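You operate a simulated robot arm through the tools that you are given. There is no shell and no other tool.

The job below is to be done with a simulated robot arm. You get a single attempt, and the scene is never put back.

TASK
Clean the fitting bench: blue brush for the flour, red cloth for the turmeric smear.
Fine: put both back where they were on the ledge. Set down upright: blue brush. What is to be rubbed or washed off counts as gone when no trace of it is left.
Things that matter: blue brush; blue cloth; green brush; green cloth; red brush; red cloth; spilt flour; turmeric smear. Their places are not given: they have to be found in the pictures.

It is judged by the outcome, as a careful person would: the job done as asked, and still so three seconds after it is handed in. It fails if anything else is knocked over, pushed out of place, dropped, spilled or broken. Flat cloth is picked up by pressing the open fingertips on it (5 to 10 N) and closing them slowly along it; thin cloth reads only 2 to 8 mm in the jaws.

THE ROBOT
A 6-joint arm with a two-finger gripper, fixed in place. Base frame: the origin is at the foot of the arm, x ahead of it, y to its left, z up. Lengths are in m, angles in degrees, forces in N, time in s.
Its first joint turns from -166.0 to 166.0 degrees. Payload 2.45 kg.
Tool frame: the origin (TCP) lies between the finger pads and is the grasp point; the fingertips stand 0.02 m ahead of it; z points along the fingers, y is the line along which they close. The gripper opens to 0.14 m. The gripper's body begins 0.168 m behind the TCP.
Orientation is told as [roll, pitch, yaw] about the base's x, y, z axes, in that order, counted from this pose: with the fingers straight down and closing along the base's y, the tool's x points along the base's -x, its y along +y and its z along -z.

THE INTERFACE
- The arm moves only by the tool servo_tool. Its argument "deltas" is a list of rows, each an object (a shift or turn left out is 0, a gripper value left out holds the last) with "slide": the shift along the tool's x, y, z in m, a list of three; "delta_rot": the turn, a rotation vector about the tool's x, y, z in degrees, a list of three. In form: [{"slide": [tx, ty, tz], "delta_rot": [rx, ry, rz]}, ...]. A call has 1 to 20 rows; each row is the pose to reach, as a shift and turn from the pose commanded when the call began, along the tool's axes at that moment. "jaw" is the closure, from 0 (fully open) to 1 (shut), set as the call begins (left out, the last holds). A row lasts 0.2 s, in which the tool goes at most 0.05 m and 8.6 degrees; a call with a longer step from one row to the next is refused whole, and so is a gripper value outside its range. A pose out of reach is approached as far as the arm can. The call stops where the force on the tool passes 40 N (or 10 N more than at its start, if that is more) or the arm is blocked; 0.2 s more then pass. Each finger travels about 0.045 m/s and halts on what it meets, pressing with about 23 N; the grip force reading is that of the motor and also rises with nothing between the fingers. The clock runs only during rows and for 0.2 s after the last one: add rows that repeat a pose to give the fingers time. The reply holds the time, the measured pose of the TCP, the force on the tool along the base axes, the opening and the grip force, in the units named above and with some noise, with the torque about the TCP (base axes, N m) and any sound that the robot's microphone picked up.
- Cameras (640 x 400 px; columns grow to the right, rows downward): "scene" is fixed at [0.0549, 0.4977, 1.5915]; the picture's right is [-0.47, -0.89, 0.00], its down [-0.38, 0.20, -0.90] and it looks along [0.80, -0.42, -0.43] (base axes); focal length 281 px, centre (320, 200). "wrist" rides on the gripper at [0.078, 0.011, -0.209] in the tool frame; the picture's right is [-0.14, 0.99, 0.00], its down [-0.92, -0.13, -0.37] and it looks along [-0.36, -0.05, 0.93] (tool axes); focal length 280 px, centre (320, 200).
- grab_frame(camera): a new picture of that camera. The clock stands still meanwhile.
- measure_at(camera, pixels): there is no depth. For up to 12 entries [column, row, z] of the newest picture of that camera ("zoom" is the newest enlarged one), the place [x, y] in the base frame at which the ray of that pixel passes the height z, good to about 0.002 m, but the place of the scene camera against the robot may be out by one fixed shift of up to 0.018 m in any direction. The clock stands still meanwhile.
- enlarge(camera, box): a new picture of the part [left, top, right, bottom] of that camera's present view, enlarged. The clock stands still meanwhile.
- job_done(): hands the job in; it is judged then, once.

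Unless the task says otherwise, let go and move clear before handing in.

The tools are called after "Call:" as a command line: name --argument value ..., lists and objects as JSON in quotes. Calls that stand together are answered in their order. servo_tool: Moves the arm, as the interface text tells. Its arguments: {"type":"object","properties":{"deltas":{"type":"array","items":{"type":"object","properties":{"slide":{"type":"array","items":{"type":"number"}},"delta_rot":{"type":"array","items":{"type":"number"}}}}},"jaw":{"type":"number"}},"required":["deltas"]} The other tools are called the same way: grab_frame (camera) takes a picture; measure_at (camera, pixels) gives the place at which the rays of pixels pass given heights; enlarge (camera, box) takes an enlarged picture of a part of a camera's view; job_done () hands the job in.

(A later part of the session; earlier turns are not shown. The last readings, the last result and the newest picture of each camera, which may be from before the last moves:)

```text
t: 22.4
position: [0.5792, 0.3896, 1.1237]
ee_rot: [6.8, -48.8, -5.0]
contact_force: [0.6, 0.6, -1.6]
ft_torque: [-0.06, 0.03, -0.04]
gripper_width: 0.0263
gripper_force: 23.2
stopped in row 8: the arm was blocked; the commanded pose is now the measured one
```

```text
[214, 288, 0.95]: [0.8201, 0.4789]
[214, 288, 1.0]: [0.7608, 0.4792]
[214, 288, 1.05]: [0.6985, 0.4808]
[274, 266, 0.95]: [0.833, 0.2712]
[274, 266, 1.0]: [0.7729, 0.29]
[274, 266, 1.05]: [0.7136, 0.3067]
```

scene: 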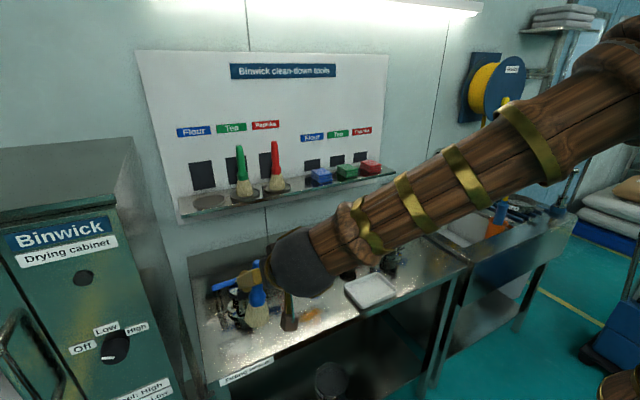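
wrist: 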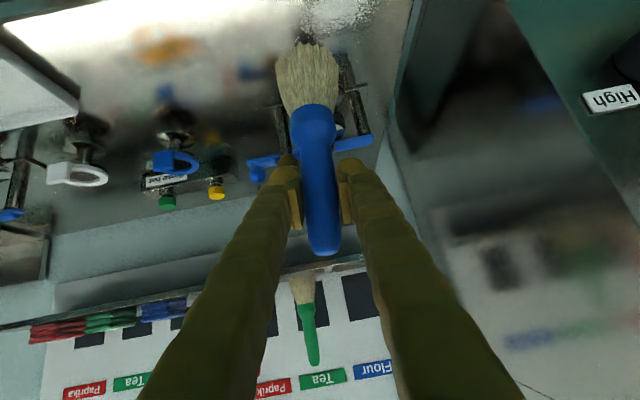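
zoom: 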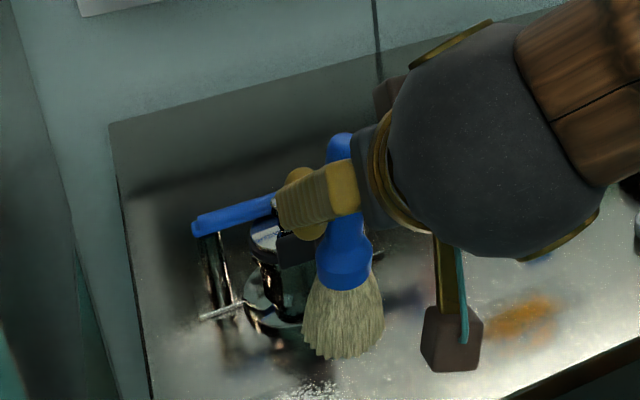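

The valve handle is at x≈0.77, z≈0.98, well clear of the fingers, so the block is a limit in the arm itself at this skewed heading. I'll raise back to z≈1.2 and restore the orientation, then turn the tool to point radially.

Call:
servo_tool --deltas '[{"slide": [-0.011, 0.003, -0.007], "delta_rot": [0.5, 0.6, -0.6]}, {"slide": [-0.022, 0.006, -0.014], "delta_rot": [1, 1.2, -1.2]}, {"slide": [-0.033, 0.009, -0.022], "delta_rot": [1.6, 1.9, -1.8]}, {"slide": [-0.045, 0.012, -0.029], "delta_rot": [2.2, 2.6, -2.4]}, {"slide": [-0.056, 0.015, -0.036], "delta_rot": [2.7, 3.2, -3]}, {"slide": [-0.0667, 0.018, -0.0434], "delta_rot": [3.2, 3.8, -3.6]}, {"slide": [-0.0667, 0.018, -0.0434], "delta_rot": [3.2, 3.8, -3.6]}]'

Call:
grab_frame --camera "wrist"

```text
t: 24.0
position: [0.5933, 0.4029, 1.1976]
ee_rot: [-1.2, -44.6, 1.1]
contact_force: [-0.6, 0.7, -0.9]
ft_torque: [-0.01, 0.0, 0.0]
gripper_width: 0.0265
gripper_force: 23.5
```

```text
taken
```

wrist: 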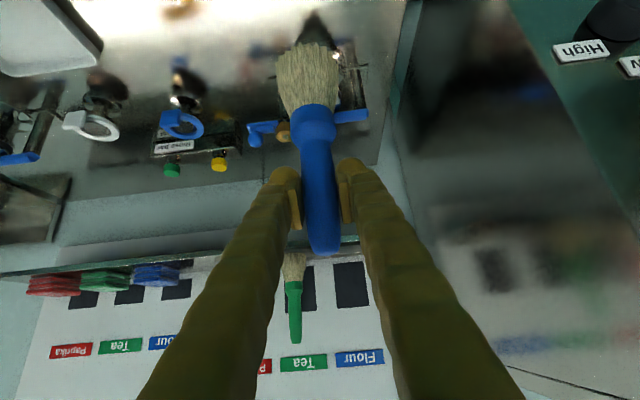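

Orientation is back near [0,−45,0]. Now turning +36° about the vertical so the tool points radially away from the base.

Call:
servo_tool --deltas '[{"delta_rot": [-4.3, 0, -4.1]}, {"delta_rot": [-8.6, -0.1, -8.2]}, {"delta_rot": [-12.9, -0.2, -12.3]}, {"delta_rot": [-17.3, -0.3, -16.5]}, {"delta_rot": [-21.6, -0.4, -20.6]}, {"delta_rot": [-25.9, -0.4, -24.7]}, {"delta_rot": [-25.9, -0.4, -24.7]}]'

Call:
grab_frame --camera "wrist"

Call:
grab_frame --camera "scene"

```text
t: 25.6
position: [0.5934, 0.4023, 1.1971]
ee_rot: [0.2, -45.0, 35.9]
contact_force: [-0.1, 0.2, -0.4]
ft_torque: [-0.03, 0.0, 0.0]
gripper_width: 0.0266
gripper_force: 22.9
```

```text
taken
```

wrist: 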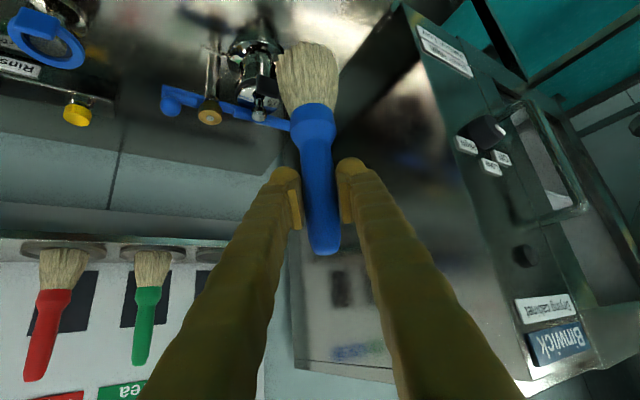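

```text
taken
```

scene: 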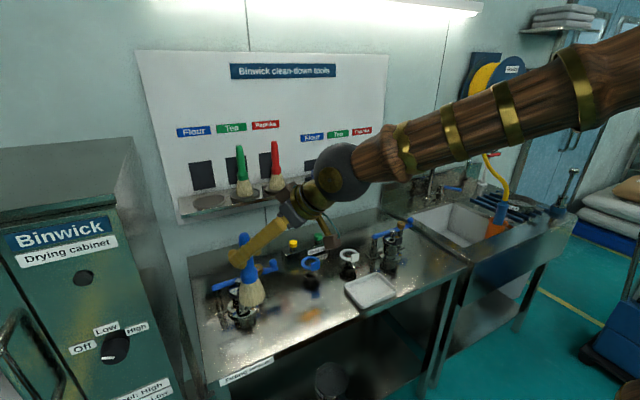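

The wrist is now in a relaxed pose at [0,−45,36]. Descending to z≈1.05 over the right end of the flour.

Call:
servo_tool --deltas '[{"slide": [0.016, -0.0015, 0.018]}, {"slide": [0.033, -0.003, 0.037]}, {"slide": [0.05, -0.0045, 0.056]}, {"slide": [0.066, -0.006, 0.074]}, {"slide": [0.082, -0.0075, 0.091]}, {"slide": [0.093, -0.0085, 0.104]}, {"slide": [0.0983, -0.0087, 0.1096]}, {"slide": [0.0983, -0.0087, 0.1096]}]'

Call:
enlarge --camera "scene" --box '[180, 220, 340, 380]'

Call:
grab_frame --camera "wrist"

```text
t: 27.4
position: [0.6047, 0.4003, 1.0493]
ee_rot: [0.1, -44.9, 36.0]
contact_force: [-0.9, 0.0, -1.3]
ft_torque: [0.0, 0.05, 0.01]
gripper_width: 0.0266
gripper_force: 23.4
out of reach, approached as far as the arm can: row 7
```

```text
2.50 times, centred on (260, 300) of scene
```

zoom: 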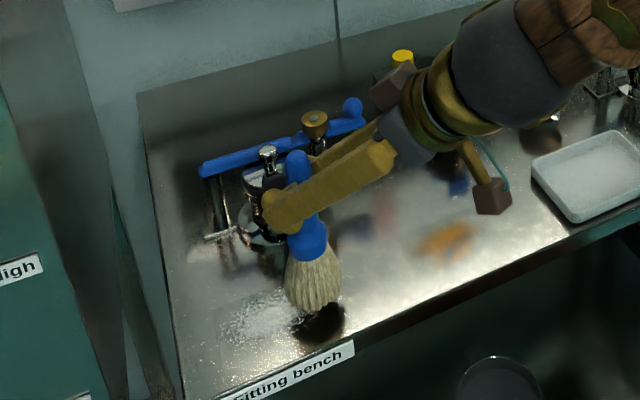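

```text
taken
```

wrist: 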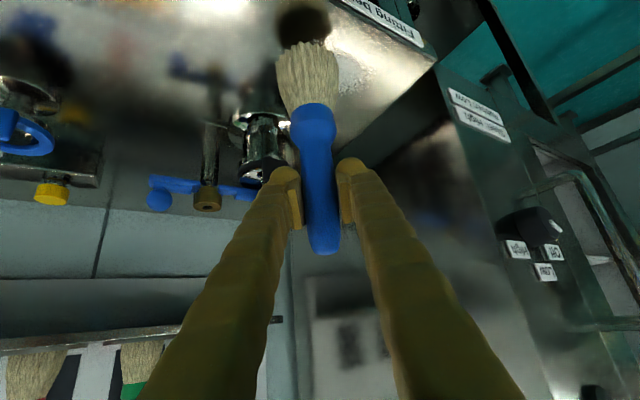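

It reached z≈1.049 but reports the limit of reach at row 7. I'll try a slightly smaller tilt (−10°, brush leaning 10°) with a small descent and see if the arm follows.

Call:
servo_tool --deltas '[{"slide": [0, 0, 0], "delta_rot": [0, 4, 0]}, {"slide": [0.003, 0, 0.003], "delta_rot": [0, 8, 0]}, {"slide": [0.007, 0, 0.007], "delta_rot": [0, 10, 0]}, {"slide": [0.007, 0, 0.007], "delta_rot": [0, 10, 0]}]'

```text
t: 28.4
position: [0.5957, 0.4217, 1.0449]
ee_rot: [10.0, -35.2, 26.3]
contact_force: [1.7, -2.2, -1.2]
ft_torque: [0.32, 0.04, 0.25]
gripper_width: 0.0266
gripper_force: 23.3
out of reach, approached as far as the arm can: row 1, 2, 3
```

The pose deviated (roll 10°, yaw 26°) with a small torque. I'll look before doing anything else.

Call:
grab_frame --camera "scene"

Call:
enlarge --camera "scene" --box '[190, 220, 310, 340]'

Call:
grab_frame --camera "wrist"

```text
taken
```

scene: 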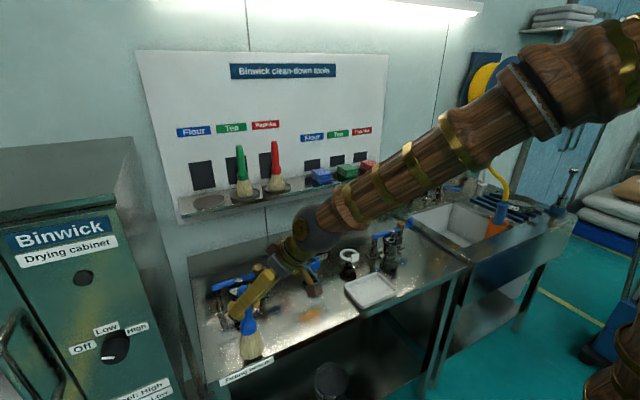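

```text
3.33 times, centred on (250, 280) of scene
```

zoom: 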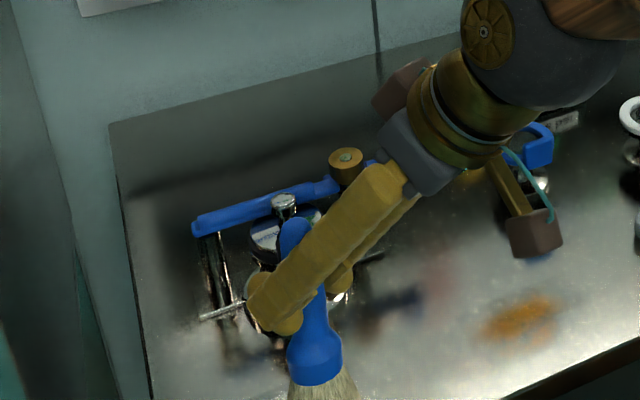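

```text
taken
```

wrist: 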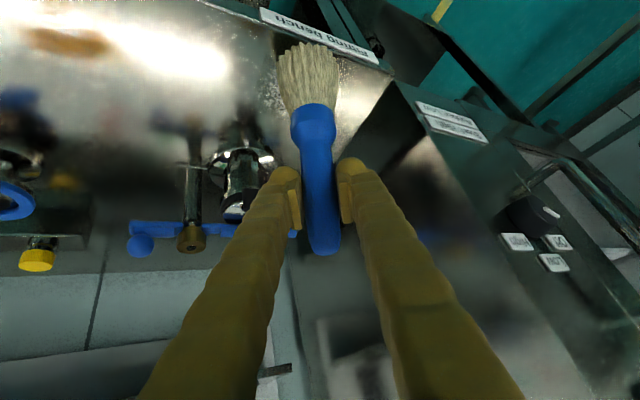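

The commanded tilt lines the tool up with the forearm here, which is a wrist singularity, so a 45° grip can't brush upright on the bench. I'll lift straight up first, then plan to set the brush back on its dish and regrip it more steeply (about 15–20° tilt).

Call:
servo_tool --deltas '[{"slide": [-0.011, 0, -0.017]}, {"slide": [-0.022, -0.0005, -0.034]}, {"slide": [-0.033, -0.001, -0.052]}, {"slide": [-0.044, -0.0013, -0.07]}, {"slide": [-0.055, -0.0016, -0.088]}, {"slide": [-0.0649, -0.0019, -0.103]}, {"slide": [-0.0649, -0.0019, -0.103]}]'

Call:
grab_frame --camera "wrist"

Call:
grab_frame --camera "scene"

```text
t: 30.0
position: [0.5996, 0.3946, 1.163]
ee_rot: [0.2, -35.1, 36.0]
contact_force: [0.4, -0.9, -1.3]
ft_torque: [0.01, 0.0, 0.0]
gripper_width: 0.0264
gripper_force: 22.7
```

```text
taken
```

wrist: 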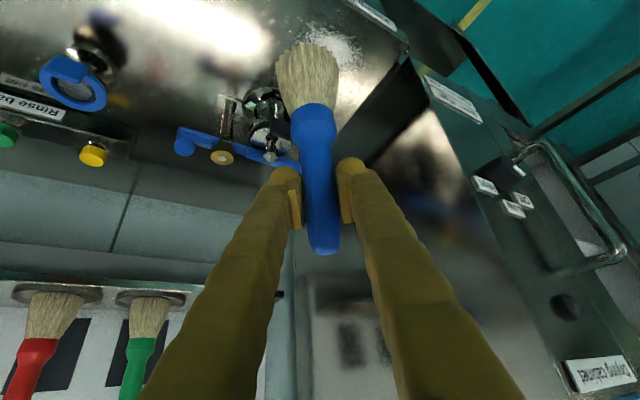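

```text
taken
```

scene: 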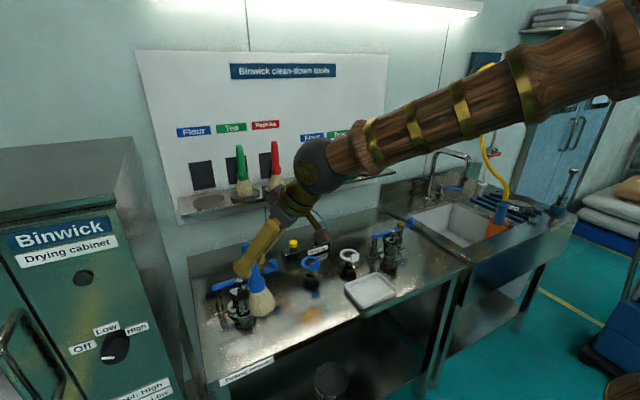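

Back to a clean pose at [0,−35,36]. Rising to z≈1.33 while restoring the 45° tilt.

Call:
servo_tool --deltas '[{"slide": [-0.018, 0, -0.017], "delta_rot": [0, -1, 0]}, {"slide": [-0.036, 0, -0.034], "delta_rot": [0, -3, 0]}, {"slide": [-0.055, -0.0005, -0.051], "delta_rot": [0, -5, 0]}, {"slide": [-0.073, -0.0007, -0.068], "delta_rot": [0, -7, 0]}, {"slide": [-0.092, -0.001, -0.085], "delta_rot": [0, -9, 0]}, {"slide": [-0.11, -0.0014, -0.102], "delta_rot": [0, -10, 0]}, {"slide": [-0.1273, -0.0014, -0.1183], "delta_rot": [0, -10, 0]}, {"slide": [-0.1273, -0.0014, -0.1183], "delta_rot": [0, -10, 0]}]'

```text
t: 31.8
position: [0.6315, 0.4141, 1.331]
ee_rot: [0.3, -44.9, 35.7]
contact_force: [-0.1, -0.6, 0.1]
ft_torque: [-0.03, 0.0, 0.01]
gripper_width: 0.0267
gripper_force: 22.9
```

Now yawing back −36° to heading 0.

Call:
servo_tool --deltas '[{"delta_rot": [4.2, 0, 4.2]}, {"delta_rot": [8.5, 0, 8.5]}, {"delta_rot": [12.7, 0, 12.7]}, {"delta_rot": [17, 0, 17]}, {"delta_rot": [21.2, 0, 21.2]}, {"delta_rot": [25.4, 0, 25.4]}, {"delta_rot": [25.4, 0, 25.4]}, {"delta_rot": [25.4, 0, 25.4]}]'

```text
t: 33.6
position: [0.6296, 0.4149, 1.3323]
ee_rot: [0.2, -44.8, 0.0]
contact_force: [-0.4, -0.2, -0.7]
ft_torque: [-0.02, 0.03, -0.01]
gripper_width: 0.0266
gripper_force: 23.4
```

Orientation is [0,−45,0]. Moving forward to directly above the blue brush's dish.

Call:
servo_tool --deltas '[{"slide": [-0.015, 0.001, 0.0145]}, {"slide": [-0.04, 0.003, 0.0385]}, {"slide": [-0.065, 0.005, 0.063]}, {"slide": [-0.09, 0.007, 0.087]}, {"slide": [-0.115, 0.009, 0.111]}, {"slide": [-0.14, 0.011, 0.135]}, {"slide": [-0.165, 0.013, 0.159]}, {"slide": [-0.19, 0.0147, 0.183]}, {"slide": [-0.215, 0.0147, 0.207]}, {"slide": [-0.24, 0.0147, 0.231]}, {"slide": [-0.262, 0.0147, 0.253]}, {"slide": [-0.28, 0.0147, 0.27]}, {"slide": [-0.292, 0.0147, 0.2815]}, {"slide": [-0.2973, 0.0147, 0.2867], "delta_rot": [0, -0.2, 0]}, {"slide": [-0.2973, 0.0147, 0.2867], "delta_rot": [0, -0.2, 0]}]'

Call:
grab_frame --camera "wrist"

Call:
enlarge --camera "scene" --box '[150, 60, 310, 220]'

```text
t: 36.8
position: [1.0437, 0.4305, 1.3379]
ee_rot: [0.2, -45.1, 0.0]
contact_force: [0.5, 0.0, 0.0]
ft_torque: [0.02, 0.0, -0.04]
gripper_width: 0.0263
gripper_force: 22.5
```

```text
taken
```

wrist: 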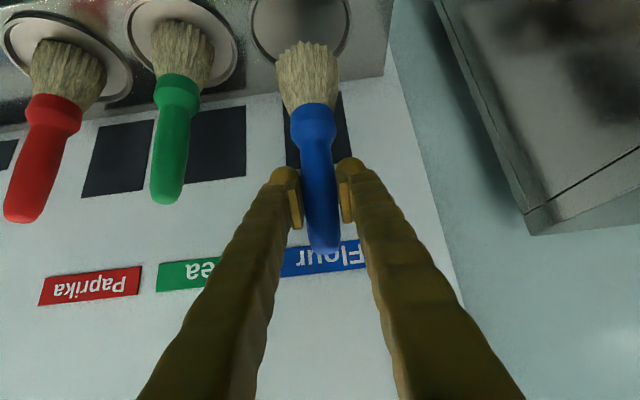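

```text
2.50 times, centred on (230, 140) of scene
```

zoom: 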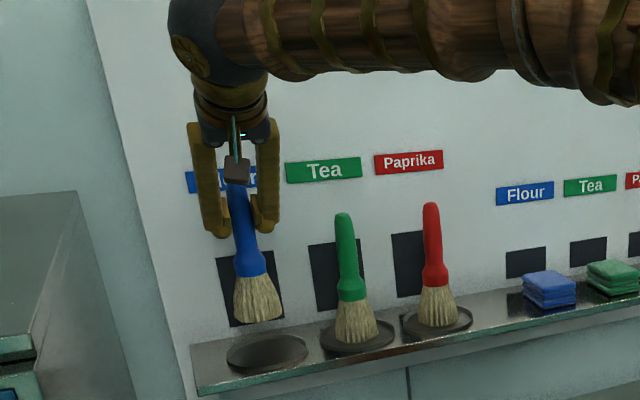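

Positioned the same as at lift-off. Descending 0.054 m, then fine steps watching the force.

Call:
servo_tool --deltas '[{"slide": [0.007, -0.0005, 0.007]}, {"slide": [0.017, -0.0005, 0.017]}, {"slide": [0.027, -0.0005, 0.027]}, {"slide": [0.035, -0.0005, 0.035]}, {"slide": [0.0382, -0.0005, 0.0382]}, {"slide": [0.0382, -0.0005, 0.0382]}]'

Call:
servo_tool --deltas '[{"slide": [0.0014, 0, 0.0014]}, {"slide": [0.0028, 0, 0.0028]}, {"slide": [0.0028, 0, 0.0028]}]'

```text
t: 38.2
position: [1.0448, 0.4305, 1.2834]
ee_rot: [0.1, -45.1, -0.1]
contact_force: [0.4, 0.2, -1.1]
ft_torque: [0.03, 0.02, -0.02]
gripper_width: 0.0265
gripper_force: 23.1
```

```text
t: 39.0
position: [1.0445, 0.4302, 1.2806]
ee_rot: [0.2, -45.1, 0.0]
contact_force: [0.3, 0.0, -0.8]
ft_torque: [0.0, -0.03, -0.01]
gripper_width: 0.0265
gripper_force: 23.4
```

Call:
servo_tool --deltas '[{"slide": [0.0013, 0, 0.0002]}, {"slide": [0.0025, 0, 0.0004]}, {"slide": [0.0025, 0, 0.0004]}]'

Call:
servo_tool --deltas '[{"slide": [0.0007, 0, 0.0007]}, {"slide": [0.0007, 0, 0.0007]}]'

```text
t: 39.8
position: [1.0429, 0.4298, 1.2788]
ee_rot: [0.4, -45.1, -0.1]
contact_force: [1.6, 1.4, 8.0]
ft_torque: [-0.01, -0.27, 0.02]
gripper_width: 0.0264
gripper_force: 22.7
```

```text
t: 40.4
position: [1.043, 0.4299, 1.2777]
ee_rot: [0.3, -45.2, -0.2]
contact_force: [1.0, 1.8, 18.6]
ft_torque: [0.04, -0.11, -0.03]
gripper_width: 0.0265
gripper_force: 23.0
```

Bristles are touching (18.6 N up). Backing off ~1.4 mm so the load is light before releasing.

Call:
servo_tool --deltas '[{"slide": [-0.001, 0, -0.001]}, {"slide": [-0.001, 0, -0.001]}]'

```text
t: 41.0
position: [1.0419, 0.43, 1.2788]
ee_rot: [0.1, -45.0, 0.0]
contact_force: [0.5, 0.8, 10.7]
ft_torque: [-0.03, -0.14, 0.01]
gripper_width: 0.0265
gripper_force: 22.5
```

Call:
servo_tool --deltas '[{"slide": [-0.0006, 0, -0.0006]}, {"slide": [-0.0006, 0, -0.0006]}]'

```text
t: 41.6
position: [1.0429, 0.4303, 1.2781]
ee_rot: [0.0, -45.0, 0.0]
contact_force: [0.1, -0.5, -0.1]
ft_torque: [0.01, 0.0, 0.02]
gripper_width: 0.0263
gripper_force: 23.5
```

Force is now zero, so the bristles just touch. Releasing by opening to about 0.07 m.

Call:
servo_tool --deltas '[{"slide": [0, 0, 0]}, {"slide": [0, 0, 0]}, {"slide": [0, 0, 0]}, {"slide": [0, 0, 0]}]' --jaw 0.5

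Call:
grab_frame --camera "wrist"

Call:
enlarge --camera "scene" --box '[150, 60, 310, 220]'

```text
t: 42.6
position: [1.0432, 0.4309, 1.279]
ee_rot: [0.2, -45.1, 0.0]
contact_force: [-0.2, -0.7, -0.6]
ft_torque: [0.0, 0.0, -0.03]
gripper_width: 0.0699
gripper_force: 0.1
```

```text
taken
```

wrist: 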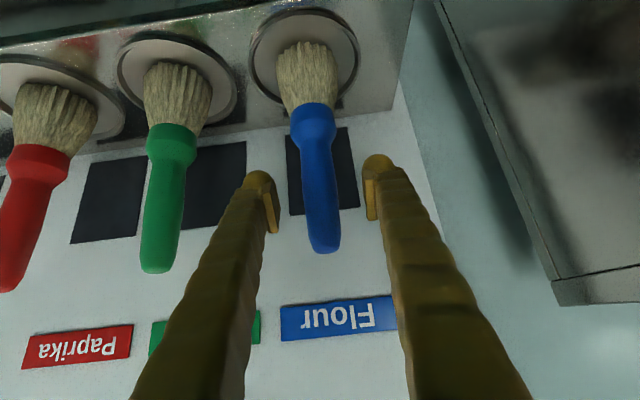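

```text
2.50 times, centred on (230, 140) of scene
```

zoom: 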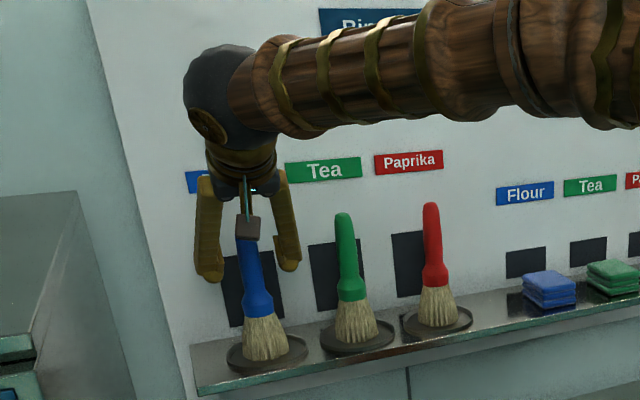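

The brush stands upright on its dish, and the green one is untouched. With the jaws straddling the handle, I'll pivot the tool about the closing axis from 45° to 20° tilt.

Call:
servo_tool --deltas '[{"delta_rot": [0, 4, 0]}, {"delta_rot": [0, 8, 0]}, {"delta_rot": [0, 12, 0]}, {"delta_rot": [0, 16, 0]}, {"delta_rot": [0, 20, 0]}, {"delta_rot": [0, 23, 0]}, {"delta_rot": [0, 25, 0]}, {"delta_rot": [0, 25, 0]}]'

Call:
grab_frame --camera "wrist"

Call:
grab_frame --camera "scene"

```text
t: 44.4
position: [1.0442, 0.43, 1.2793]
ee_rot: [0.1, -20.1, 0.0]
contact_force: [0.5, -0.5, -0.1]
ft_torque: [0.01, -0.01, -0.02]
gripper_width: 0.0702
gripper_force: 0.0
```

```text
taken
```

wrist: 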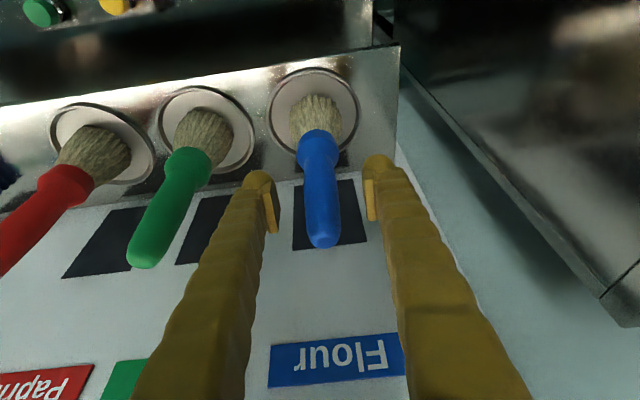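

```text
taken
```

scene: 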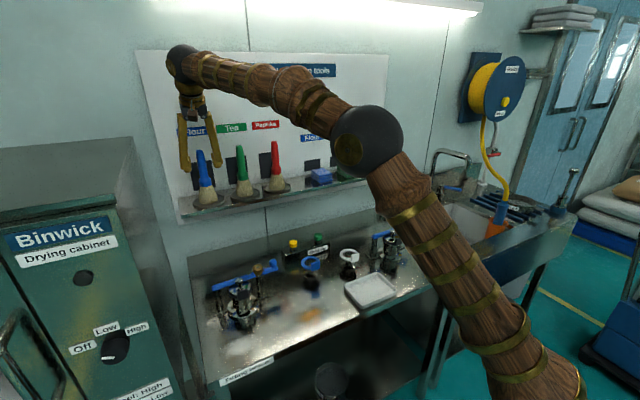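

Reachable at 20°. I'll go to 10° for extra margin from the singularity over the bench.

Call:
servo_tool --deltas '[{"delta_rot": [0, 3, 0]}, {"delta_rot": [0, 6, 0]}, {"delta_rot": [0, 9, 0]}, {"delta_rot": [0, 10, 0]}, {"delta_rot": [0, 10, 0]}]'

Call:
grab_frame --camera "wrist"

Call:
enlarge --camera "scene" --box '[140, 30, 300, 220]'

```text
t: 45.6
position: [1.0435, 0.4289, 1.2796]
ee_rot: [0.1, -10.0, 0.0]
contact_force: [0.2, -0.4, 0.1]
ft_torque: [-0.02, 0.0, -0.01]
gripper_width: 0.0701
gripper_force: 0.0
```

```text
taken
```

wrist: 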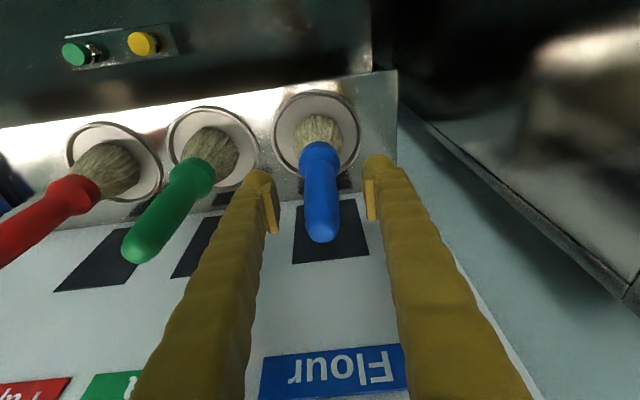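

```text
2.11 times, centred on (220, 125) of scene
```

zoom: 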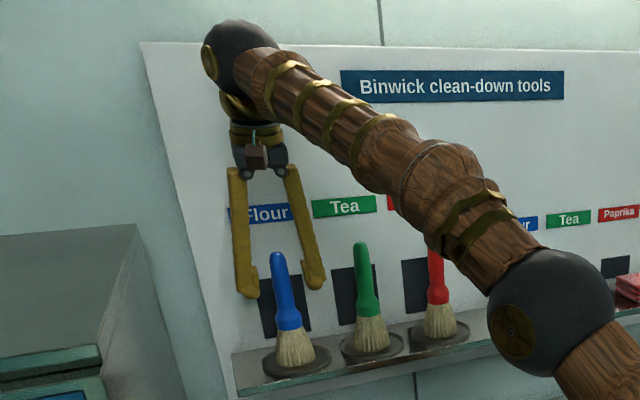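

10° works and the handle is centred at (320,195). Closing on it.

Call:
servo_tool --deltas '[{"slide": [0, 0.0005, 0]}, {"slide": [0, 0.0005, 0]}, {"slide": [0, 0.0005, 0]}, {"slide": [0, 0.0005, 0]}]' --jaw 0.76

Call:
servo_tool --deltas '[{"slide": [0, 0, 0]}, {"slide": [0, 0, 0]}, {"slide": [0, 0, 0]}, {"slide": [0, 0, 0]}]' --jaw 1.0

Call:
grab_frame --camera "wrist"

```text
t: 46.6
position: [1.0424, 0.431, 1.2789]
ee_rot: [0.2, -10.1, 0.1]
contact_force: [-0.2, -0.3, 0.2]
ft_torque: [0.01, -0.01, 0.0]
gripper_width: 0.0338
gripper_force: 0.1
```

```text
t: 47.6
position: [1.0422, 0.4317, 1.2787]
ee_rot: [0.1, -10.2, 0.1]
contact_force: [0.3, 0.5, 0.7]
ft_torque: [0.02, 0.02, 0.01]
gripper_width: 0.0264
gripper_force: 23.1
```

```text
taken
```

wrist: 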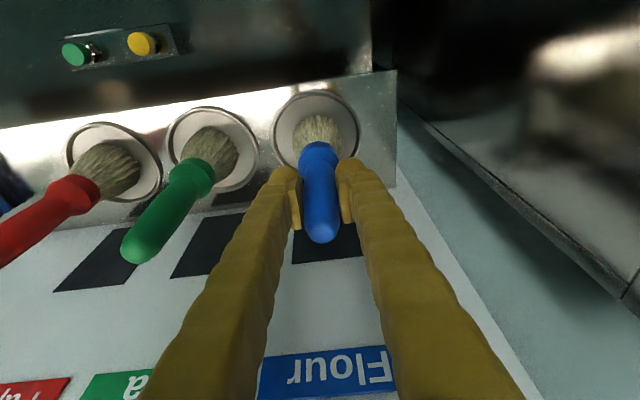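

Grip is 26.4 mm at 23 N. Lifting 0.06 m, then retracting toward the bench.

Call:
servo_tool --deltas '[{"slide": [-0.0017, 0, -0.01]}, {"slide": [-0.0045, 0, -0.025]}, {"slide": [-0.0075, 0, -0.042]}, {"slide": [-0.0104, 0, -0.0591]}, {"slide": [-0.0104, 0, -0.0591]}]'

Call:
grab_frame --camera "wrist"

```text
t: 48.8
position: [1.0253, 0.4241, 1.323]
ee_rot: [0.2, -10.1, 0.1]
contact_force: [-0.5, 0.9, -0.6]
ft_torque: [-0.02, 0.01, -0.03]
gripper_width: 0.0264
gripper_force: 22.9
out of reach, approached as far as the arm can: row 2, 3, 4, 5
```

```text
taken
```

wrist: 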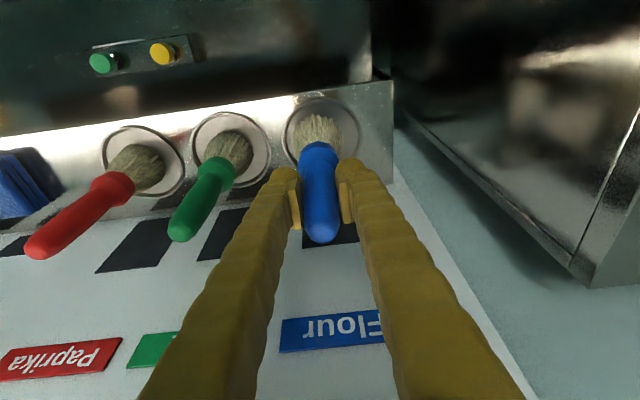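

The brush is up, but at 10° tilt the top of the lift was out of reach, so it followed the reach boundary (bristles clear of the dish). Retracting toward the bench at z≈1.30.

Call:
servo_tool --deltas '[{"slide": [0.02, 0.001, -0.003]}, {"slide": [0.05, 0.003, -0.006]}, {"slide": [0.085, 0.006, -0.009]}, {"slide": [0.12, 0.009, -0.012]}, {"slide": [0.155, 0.012, -0.015]}, {"slide": [0.19, 0.015, -0.018]}, {"slide": [0.225, 0.018, -0.02]}, {"slide": [0.26, 0.02, -0.022]}, {"slide": [0.295, 0.022, -0.025]}, {"slide": [0.33, 0.0245, -0.028]}, {"slide": [0.365, 0.0245, -0.031]}, {"slide": [0.395, 0.0245, -0.033]}, {"slide": [0.415, 0.0245, -0.035]}, {"slide": [0.4234, 0.0245, -0.035]}, {"slide": [0.4234, 0.0245, -0.035]}]'

Call:
grab_frame --camera "wrist"

Call:
grab_frame --camera "scene"

```text
t: 52.0
position: [0.6007, 0.4469, 1.2818]
ee_rot: [0.1, -10.1, 0.0]
contact_force: [-0.1, -0.1, -0.7]
ft_torque: [0.02, -0.02, -0.01]
gripper_width: 0.0267
gripper_force: 23.1
```

```text
taken
```

wrist: 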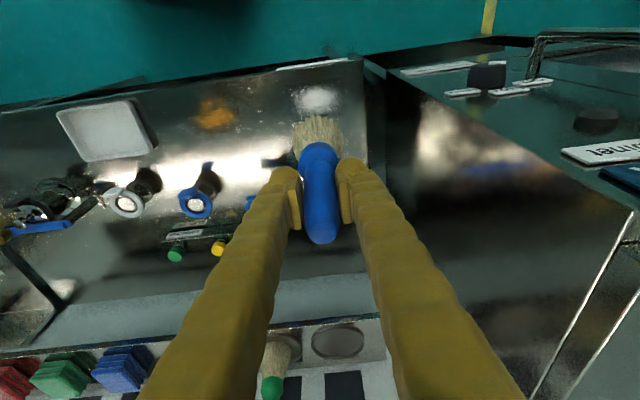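

```text
taken
```

scene: 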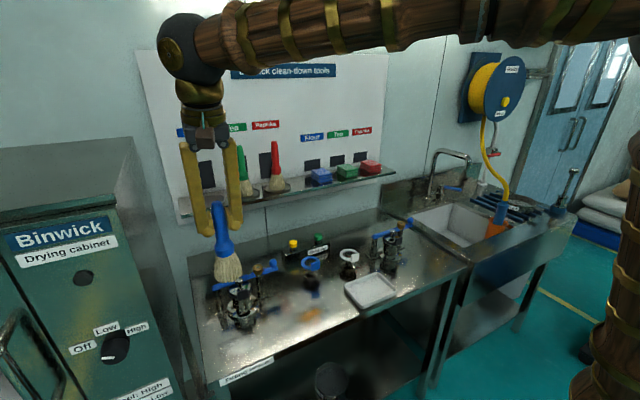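

Now the flour shows at (318,98) just past the bristles and the smear at (215,113). Measuring the flour again from this pose.

Call:
enlarge --camera "wrist" --box '[240, 50, 400, 150]'

Call:
measure_at --camera "wrist" --pixels '[[318, 98, 0.85], [318, 98, 0.87], [318, 98, 0.89], [215, 113, 0.87], [363, 58, 0.87], [298, 92, 0.87], [340, 95, 0.87]]'

```text
4.00 times, centred on (320, 100) of wrist
```

zoom: 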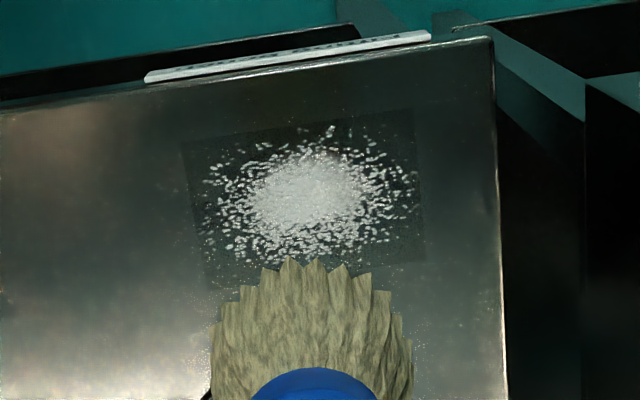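

```text
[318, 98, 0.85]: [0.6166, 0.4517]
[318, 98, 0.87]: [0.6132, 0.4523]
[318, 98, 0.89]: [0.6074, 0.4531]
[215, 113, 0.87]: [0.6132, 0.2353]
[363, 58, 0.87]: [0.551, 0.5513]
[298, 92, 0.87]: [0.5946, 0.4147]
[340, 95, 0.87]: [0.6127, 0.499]
```

The flour is centred at about (0.612, 0.452). Descending to z≈1.07 over its right-hand end, keeping away from the cabinet side.

Call:
servo_tool --deltas '[{"slide": [0.002, -0.006, 0.02]}, {"slide": [0.005, -0.014, 0.05]}, {"slide": [0.009, -0.022, 0.085]}, {"slide": [0.013, -0.032, 0.12]}, {"slide": [0.016, -0.042, 0.155]}, {"slide": [0.02, -0.052, 0.185]}, {"slide": [0.022, -0.0569, 0.204]}, {"slide": [0.0227, -0.0569, 0.2113]}, {"slide": [0.0227, -0.0569, 0.2113]}]'

Call:
grab_frame --camera "wrist"

Call:
grab_frame --camera "scene"

```text
t: 54.0
position: [0.6169, 0.3906, 1.0707]
ee_rot: [0.1, -10.1, 0.1]
contact_force: [0.6, 0.2, -0.9]
ft_torque: [-0.04, -0.03, 0.05]
gripper_width: 0.0266
gripper_force: 23.1
```

```text
taken
```

wrist: 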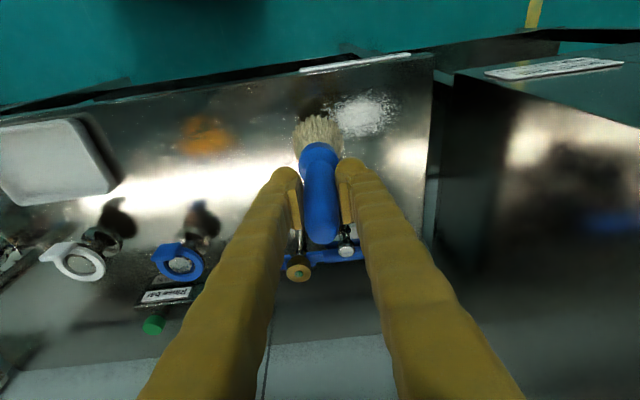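

```text
taken
```

scene: 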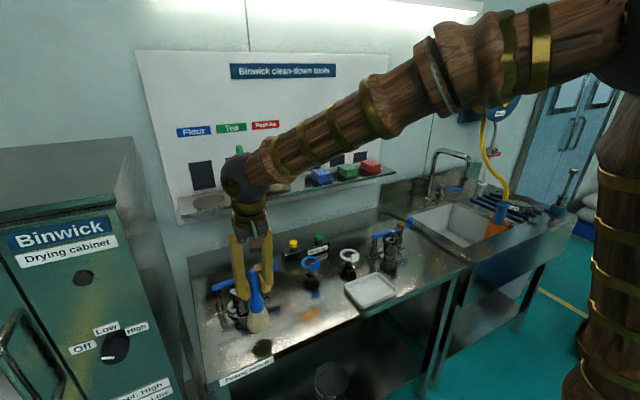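

No reach complaint here. Descending slowly in 2.5 mm rows and checking the force.

Call:
servo_tool --deltas '[{"slide": [0.0009, 0, 0.0049]}, {"slide": [0.0017, 0, 0.0098]}, {"slide": [0.0026, 0, 0.0148]}, {"slide": [0.0035, 0, 0.0197]}, {"slide": [0.0043, 0, 0.0246]}, {"slide": [0.0049, 0, 0.0276]}, {"slide": [0.0054, 0, 0.0305]}, {"slide": [0.0059, 0, 0.0335]}, {"slide": [0.0063, 0, 0.036]}]'

Call:
enlarge --camera "scene" --box '[180, 260, 340, 380]'

Call:
enlarge --camera "wrist" --box '[240, 50, 440, 175]'

```text
t: 56.0
position: [0.6169, 0.3912, 1.0334]
ee_rot: [0.2, -10.2, 0.1]
contact_force: [0.7, 0.2, -0.8]
ft_torque: [0.0, 0.0, -0.01]
gripper_width: 0.0266
gripper_force: 23.4
```

```text
3.33 times, centred on (260, 320) of scene
```

zoom: 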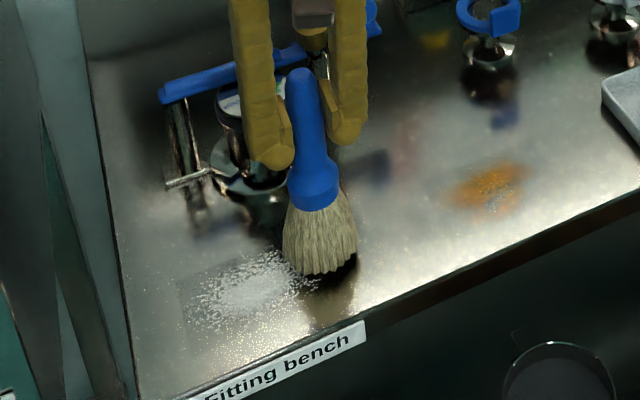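

```text
3.20 times, centred on (340, 112) of wrist
```

zoom: 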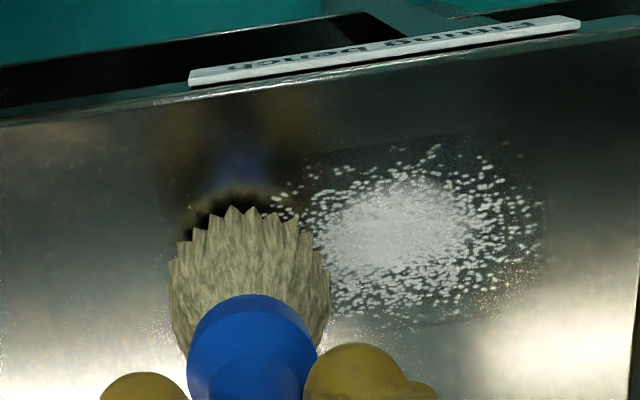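

A reflection gap remains under the bristles. Continuing down in 2 mm rows.

Call:
servo_tool --deltas '[{"slide": [0.0004, 0, 0.002]}, {"slide": [0.0007, 0, 0.004]}, {"slide": [0.0011, 0, 0.006]}, {"slide": [0.0014, 0, 0.008]}, {"slide": [0.0018, 0, 0.01]}]'

Call:
servo_tool --deltas '[{"slide": [0.0003, 0, 0.0015]}, {"slide": [0.0005, 0, 0.003]}, {"slide": [0.0008, 0, 0.0045]}, {"slide": [0.001, 0, 0.006]}]'

```text
t: 57.2
position: [0.6165, 0.3912, 1.0243]
ee_rot: [0.2, -10.1, 0.1]
contact_force: [-3.9, -0.2, 10.5]
ft_torque: [-0.08, 0.41, 0.0]
gripper_width: 0.0264
gripper_force: 22.9
```

```text
t: 58.2
position: [0.6172, 0.3921, 1.017]
ee_rot: [0.2, -10.1, 0.1]
contact_force: [0.8, -0.9, 19.6]
ft_torque: [-0.07, -0.12, 0.0]
gripper_width: 0.0265
gripper_force: 23.2
```

Contact began near z≈1.025; at 1.017 the force is 19.6 N, which is too much. Raising 5 mm to find a light contact.

Call:
servo_tool --deltas '[{"slide": [-0.0004, 0, -0.0025]}, {"slide": [-0.0009, 0, -0.005]}, {"slide": [-0.0009, 0, -0.005]}]'

Call:
enlarge --camera "wrist" --box '[220, 90, 420, 260]'

```text
t: 59.0
position: [0.6153, 0.3917, 1.0226]
ee_rot: [0.1, -10.0, 0.1]
contact_force: [0.5, 0.2, -1.1]
ft_torque: [-0.02, 0.01, 0.03]
gripper_width: 0.0266
gripper_force: 22.4
```

```text
2.35 times, centred on (320, 175) of wrist
```

zoom: 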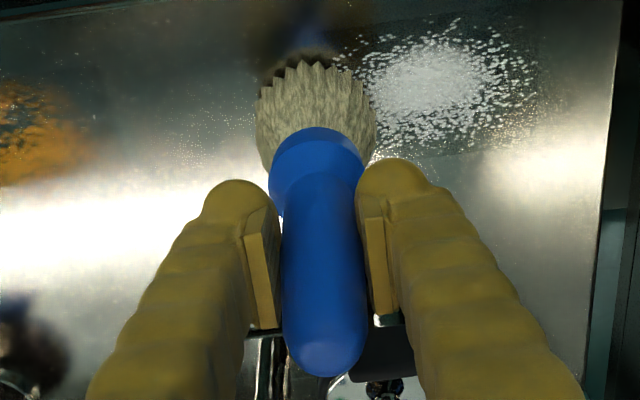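

Contact vanished at z≈1.0226, so the brush slid up in the grip by a few mm; I must keep the force under ~10 N. Re-finding contact in 1 mm steps.

Call:
servo_tool --deltas '[{"slide": [0.0002, 0, 0.001]}, {"slide": [0.0003, 0, 0.002]}, {"slide": [0.0003, 0, 0.002]}]'

```text
t: 59.8
position: [0.6167, 0.3908, 1.0208]
ee_rot: [0.2, -10.1, 0.1]
contact_force: [-0.1, 0.9, -0.9]
ft_torque: [-0.02, 0.0, 0.0]
gripper_width: 0.0265
gripper_force: 22.9
```

Call:
servo_tool --deltas '[{"slide": [0.0002, 0, 0.001]}, {"slide": [0.0002, 0, 0.001]}]'

```text
t: 60.4
position: [0.6171, 0.3915, 1.0187]
ee_rot: [0.2, -10.0, 0.1]
contact_force: [0.0, 0.9, -0.4]
ft_torque: [-0.03, -0.01, -0.01]
gripper_width: 0.0267
gripper_force: 22.8
```

Call:
servo_tool --deltas '[{"slide": [0.0002, 0, 0.001]}, {"slide": [0.0002, 0, 0.001]}]'

```text
t: 61.0
position: [0.616, 0.3903, 1.0174]
ee_rot: [0.2, -10.1, 0.0]
contact_force: [0.2, 0.3, -0.7]
ft_torque: [0.0, 0.02, 0.02]
gripper_width: 0.0266
gripper_force: 23.2
```

Call:
servo_tool --deltas '[{"slide": [0.0001, 0, 0.0006]}, {"slide": [0.0001, 0, 0.0006]}]'

```text
t: 61.6
position: [0.6162, 0.3903, 1.0182]
ee_rot: [0.1, -10.1, 0.2]
contact_force: [-1.4, 0.4, 8.6]
ft_torque: [0.01, 0.17, 0.01]
gripper_width: 0.0265
gripper_force: 23.5
```

Light contact at 8.6 N. First stroke: sweep left along +y through the flour to y≈0.505.

Call:
servo_tool --deltas '[{"slide": [0, 0.012, 0]}, {"slide": [0, 0.026, 0]}, {"slide": [0, 0.04, 0]}, {"slide": [0, 0.054, 0]}, {"slide": [0, 0.068, 0]}, {"slide": [0, 0.082, 0]}, {"slide": [0, 0.096, 0]}, {"slide": [0, 0.108, 0]}, {"slide": [0, 0.113, 0]}]'

Call:
enlarge --camera "wrist" --box '[180, 50, 420, 200]'

Call:
enlarge --camera "scene" --box '[180, 260, 340, 380]'

```text
t: 63.6
position: [0.616, 0.5049, 1.0175]
ee_rot: [0.1, -10.1, 0.1]
contact_force: [0.7, -1.6, 4.4]
ft_torque: [-0.1, -0.06, 0.0]
gripper_width: 0.0265
gripper_force: 23.0
```

```text
2.67 times, centred on (300, 125) of wrist
```

zoom: 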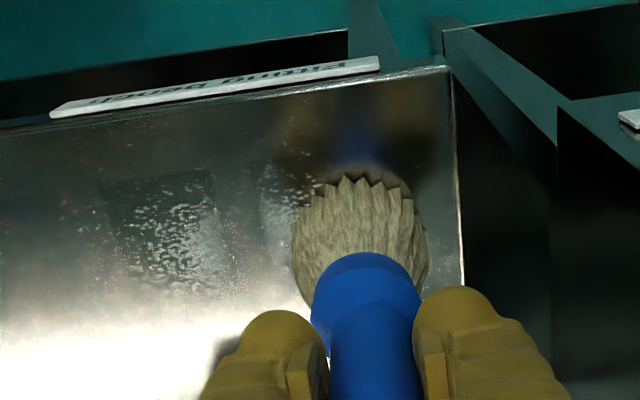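

```text
3.33 times, centred on (260, 320) of scene
```

zoom: 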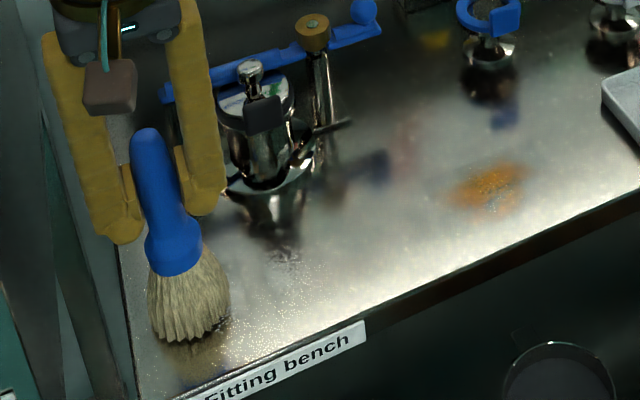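

The decal fades tile by tile under the bristles, so sweeping works. Doing several more strokes at offsets in x, holding the same height.

Call:
servo_tool --deltas '[{"slide": [0, -0.02, 0]}, {"slide": [0, -0.044, 0]}, {"slide": [0, -0.068, 0]}, {"slide": [0, -0.092, 0]}, {"slide": [0, -0.115, 0]}, {"slide": [0.0177, -0.115, -0.0031]}, {"slide": [0.0177, -0.095, -0.0031]}, {"slide": [0.0177, -0.071, -0.0031]}, {"slide": [0.0177, -0.047, -0.0031]}, {"slide": [0.0177, -0.023, -0.0031]}, {"slide": [0.0177, 0, -0.0031]}, {"slide": [-0.0, 0, 0.0]}, {"slide": [-0.0177, 0, 0.0031]}, {"slide": [-0.0177, -0.02, 0.0031]}, {"slide": [-0.0177, -0.044, 0.0031]}, {"slide": [-0.0177, -0.068, 0.0031]}, {"slide": [-0.0177, -0.092, 0.0031]}, {"slide": [-0.0177, -0.115, 0.0031]}]'

Call:
enlarge --camera "wrist" --box '[240, 50, 480, 200]'

Call:
enlarge --camera "scene" --box '[180, 260, 340, 380]'

```text
t: 67.4
position: [0.6337, 0.3886, 1.016]
ee_rot: [0.2, -10.1, 0.1]
contact_force: [0.5, 0.8, 1.8]
ft_torque: [0.07, 0.01, -0.03]
gripper_width: 0.0267
gripper_force: 22.4
```

```text
2.67 times, centred on (360, 125) of wrist
```

zoom: 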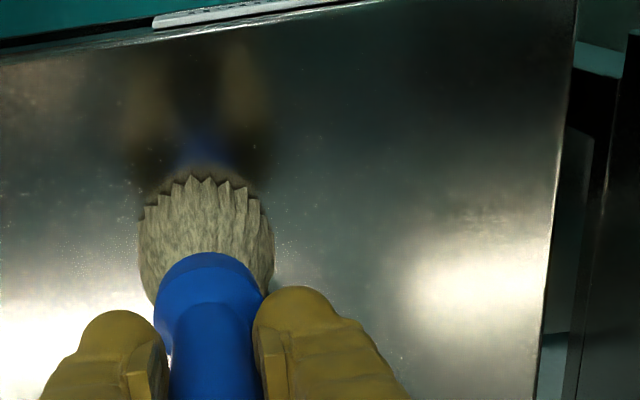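

```text
3.33 times, centred on (260, 320) of scene
```

zoom: 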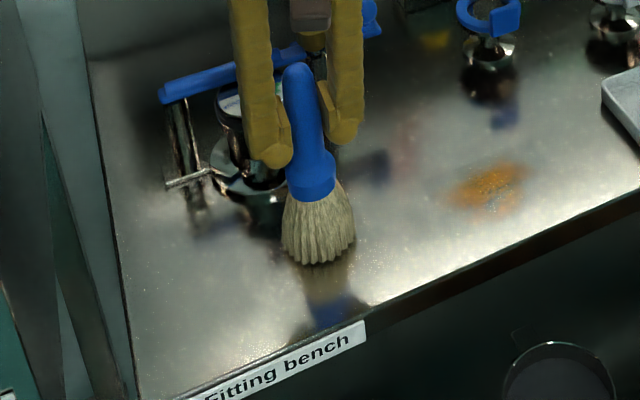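

The flour looks gone. For certainty I'll do another set of overlapping strokes over a slightly larger area with a touch more pressure.

Call:
servo_tool --deltas '[{"slide": [0, -0.02, 0.0004]}, {"slide": [0, 0.01, 0.0004]}, {"slide": [0, 0.038, 0.0004]}, {"slide": [0, 0.066, 0.0004]}, {"slide": [0, 0.094, 0.0004]}, {"slide": [0, 0.119, 0.0004]}, {"slide": [0.0167, 0.119, -0.0026]}, {"slide": [0.0167, 0.09, -0.0026]}, {"slide": [0.0167, 0.062, -0.0026]}, {"slide": [0.0167, 0.034, -0.0026]}, {"slide": [0.0167, 0.006, -0.0026]}, {"slide": [0.0167, -0.02, -0.0026]}, {"slide": [0.0345, -0.02, -0.0057]}, {"slide": [0.0345, 0.01, -0.0057]}, {"slide": [0.0345, 0.038, -0.0057]}, {"slide": [0.0345, 0.066, -0.0057]}, {"slide": [0.0345, 0.094, -0.0057]}, {"slide": [0.0345, 0.119, -0.0057]}, {"slide": [0.048, 0.119, -0.0081]}]'

Call:
servo_tool --deltas '[{"slide": [0, -0.028, 0]}, {"slide": [0, -0.056, 0]}, {"slide": [0, -0.084, 0]}, {"slide": [0, -0.112, 0]}, {"slide": [0, -0.139, 0]}, {"slide": [0, -0.139, 0]}]'

Call:
enlarge --camera "wrist" --box '[240, 50, 480, 200]'

```text
t: 71.4
position: [0.5868, 0.5088, 1.0182]
ee_rot: [0.2, -10.1, 0.1]
contact_force: [-0.3, 0.9, 0.0]
ft_torque: [0.0, 0.02, 0.0]
gripper_width: 0.0265
gripper_force: 23.0
```

```text
t: 72.8
position: [0.5861, 0.3705, 1.0183]
ee_rot: [0.1, -10.0, 0.0]
contact_force: [0.8, 0.1, -1.4]
ft_torque: [0.01, -0.02, -0.04]
gripper_width: 0.0265
gripper_force: 23.4
```

```text
2.67 times, centred on (360, 125) of wrist
```

zoom: 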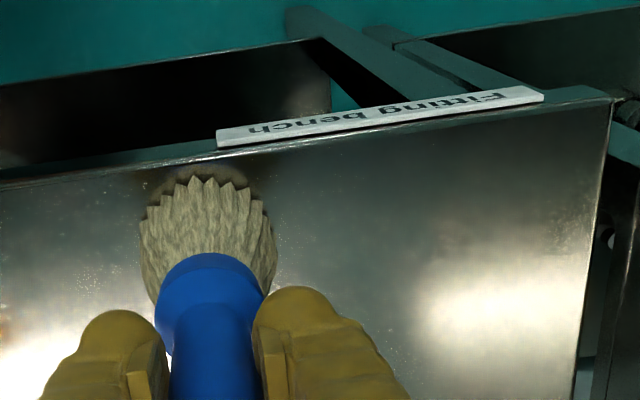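

The patch looks clean. Lifting up to inspect the whole area unobstructed.

Call:
servo_tool --deltas '[{"slide": [-0.002, 0, -0.01]}, {"slide": [-0.0065, 0, -0.037]}, {"slide": [-0.013, -0.01, -0.072]}, {"slide": [-0.019, -0.02, -0.107]}, {"slide": [-0.026, -0.03, -0.145]}, {"slide": [-0.032, -0.04, -0.18]}, {"slide": [-0.032, -0.04, -0.18]}]'

Call:
grab_frame --camera "wrist"

Call:
enlarge --camera "wrist" --box '[300, 40, 460, 140]'

Call:
enlarge --camera "scene" --box '[180, 280, 340, 380]'

```text
t: 74.4
position: [0.586, 0.3279, 1.2004]
ee_rot: [0.1, -10.1, 0.2]
contact_force: [0.1, 0.5, -1.1]
ft_torque: [-0.01, 0.02, -0.03]
gripper_width: 0.0269
gripper_force: 23.4
```

```text
taken
```

wrist: 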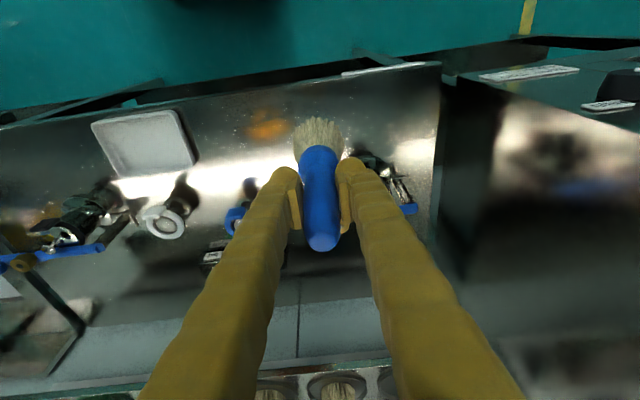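

```text
4.00 times, centred on (380, 90) of wrist
```

zoom: 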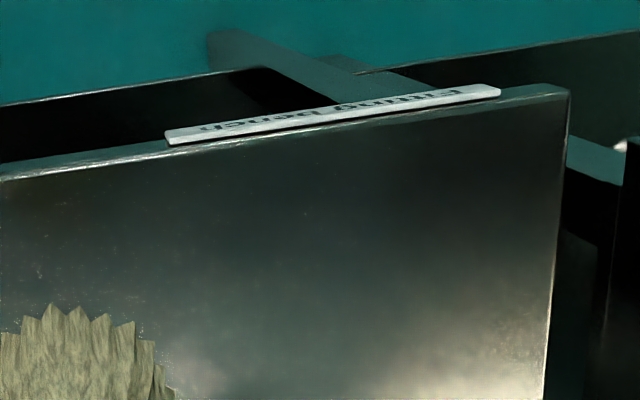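

```text
4.00 times, centred on (260, 330) of scene
```

zoom: 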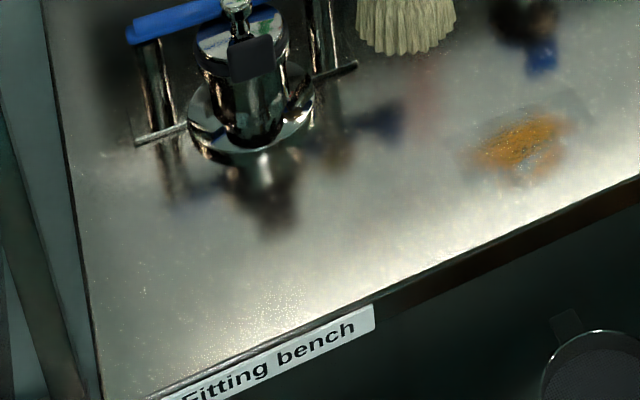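

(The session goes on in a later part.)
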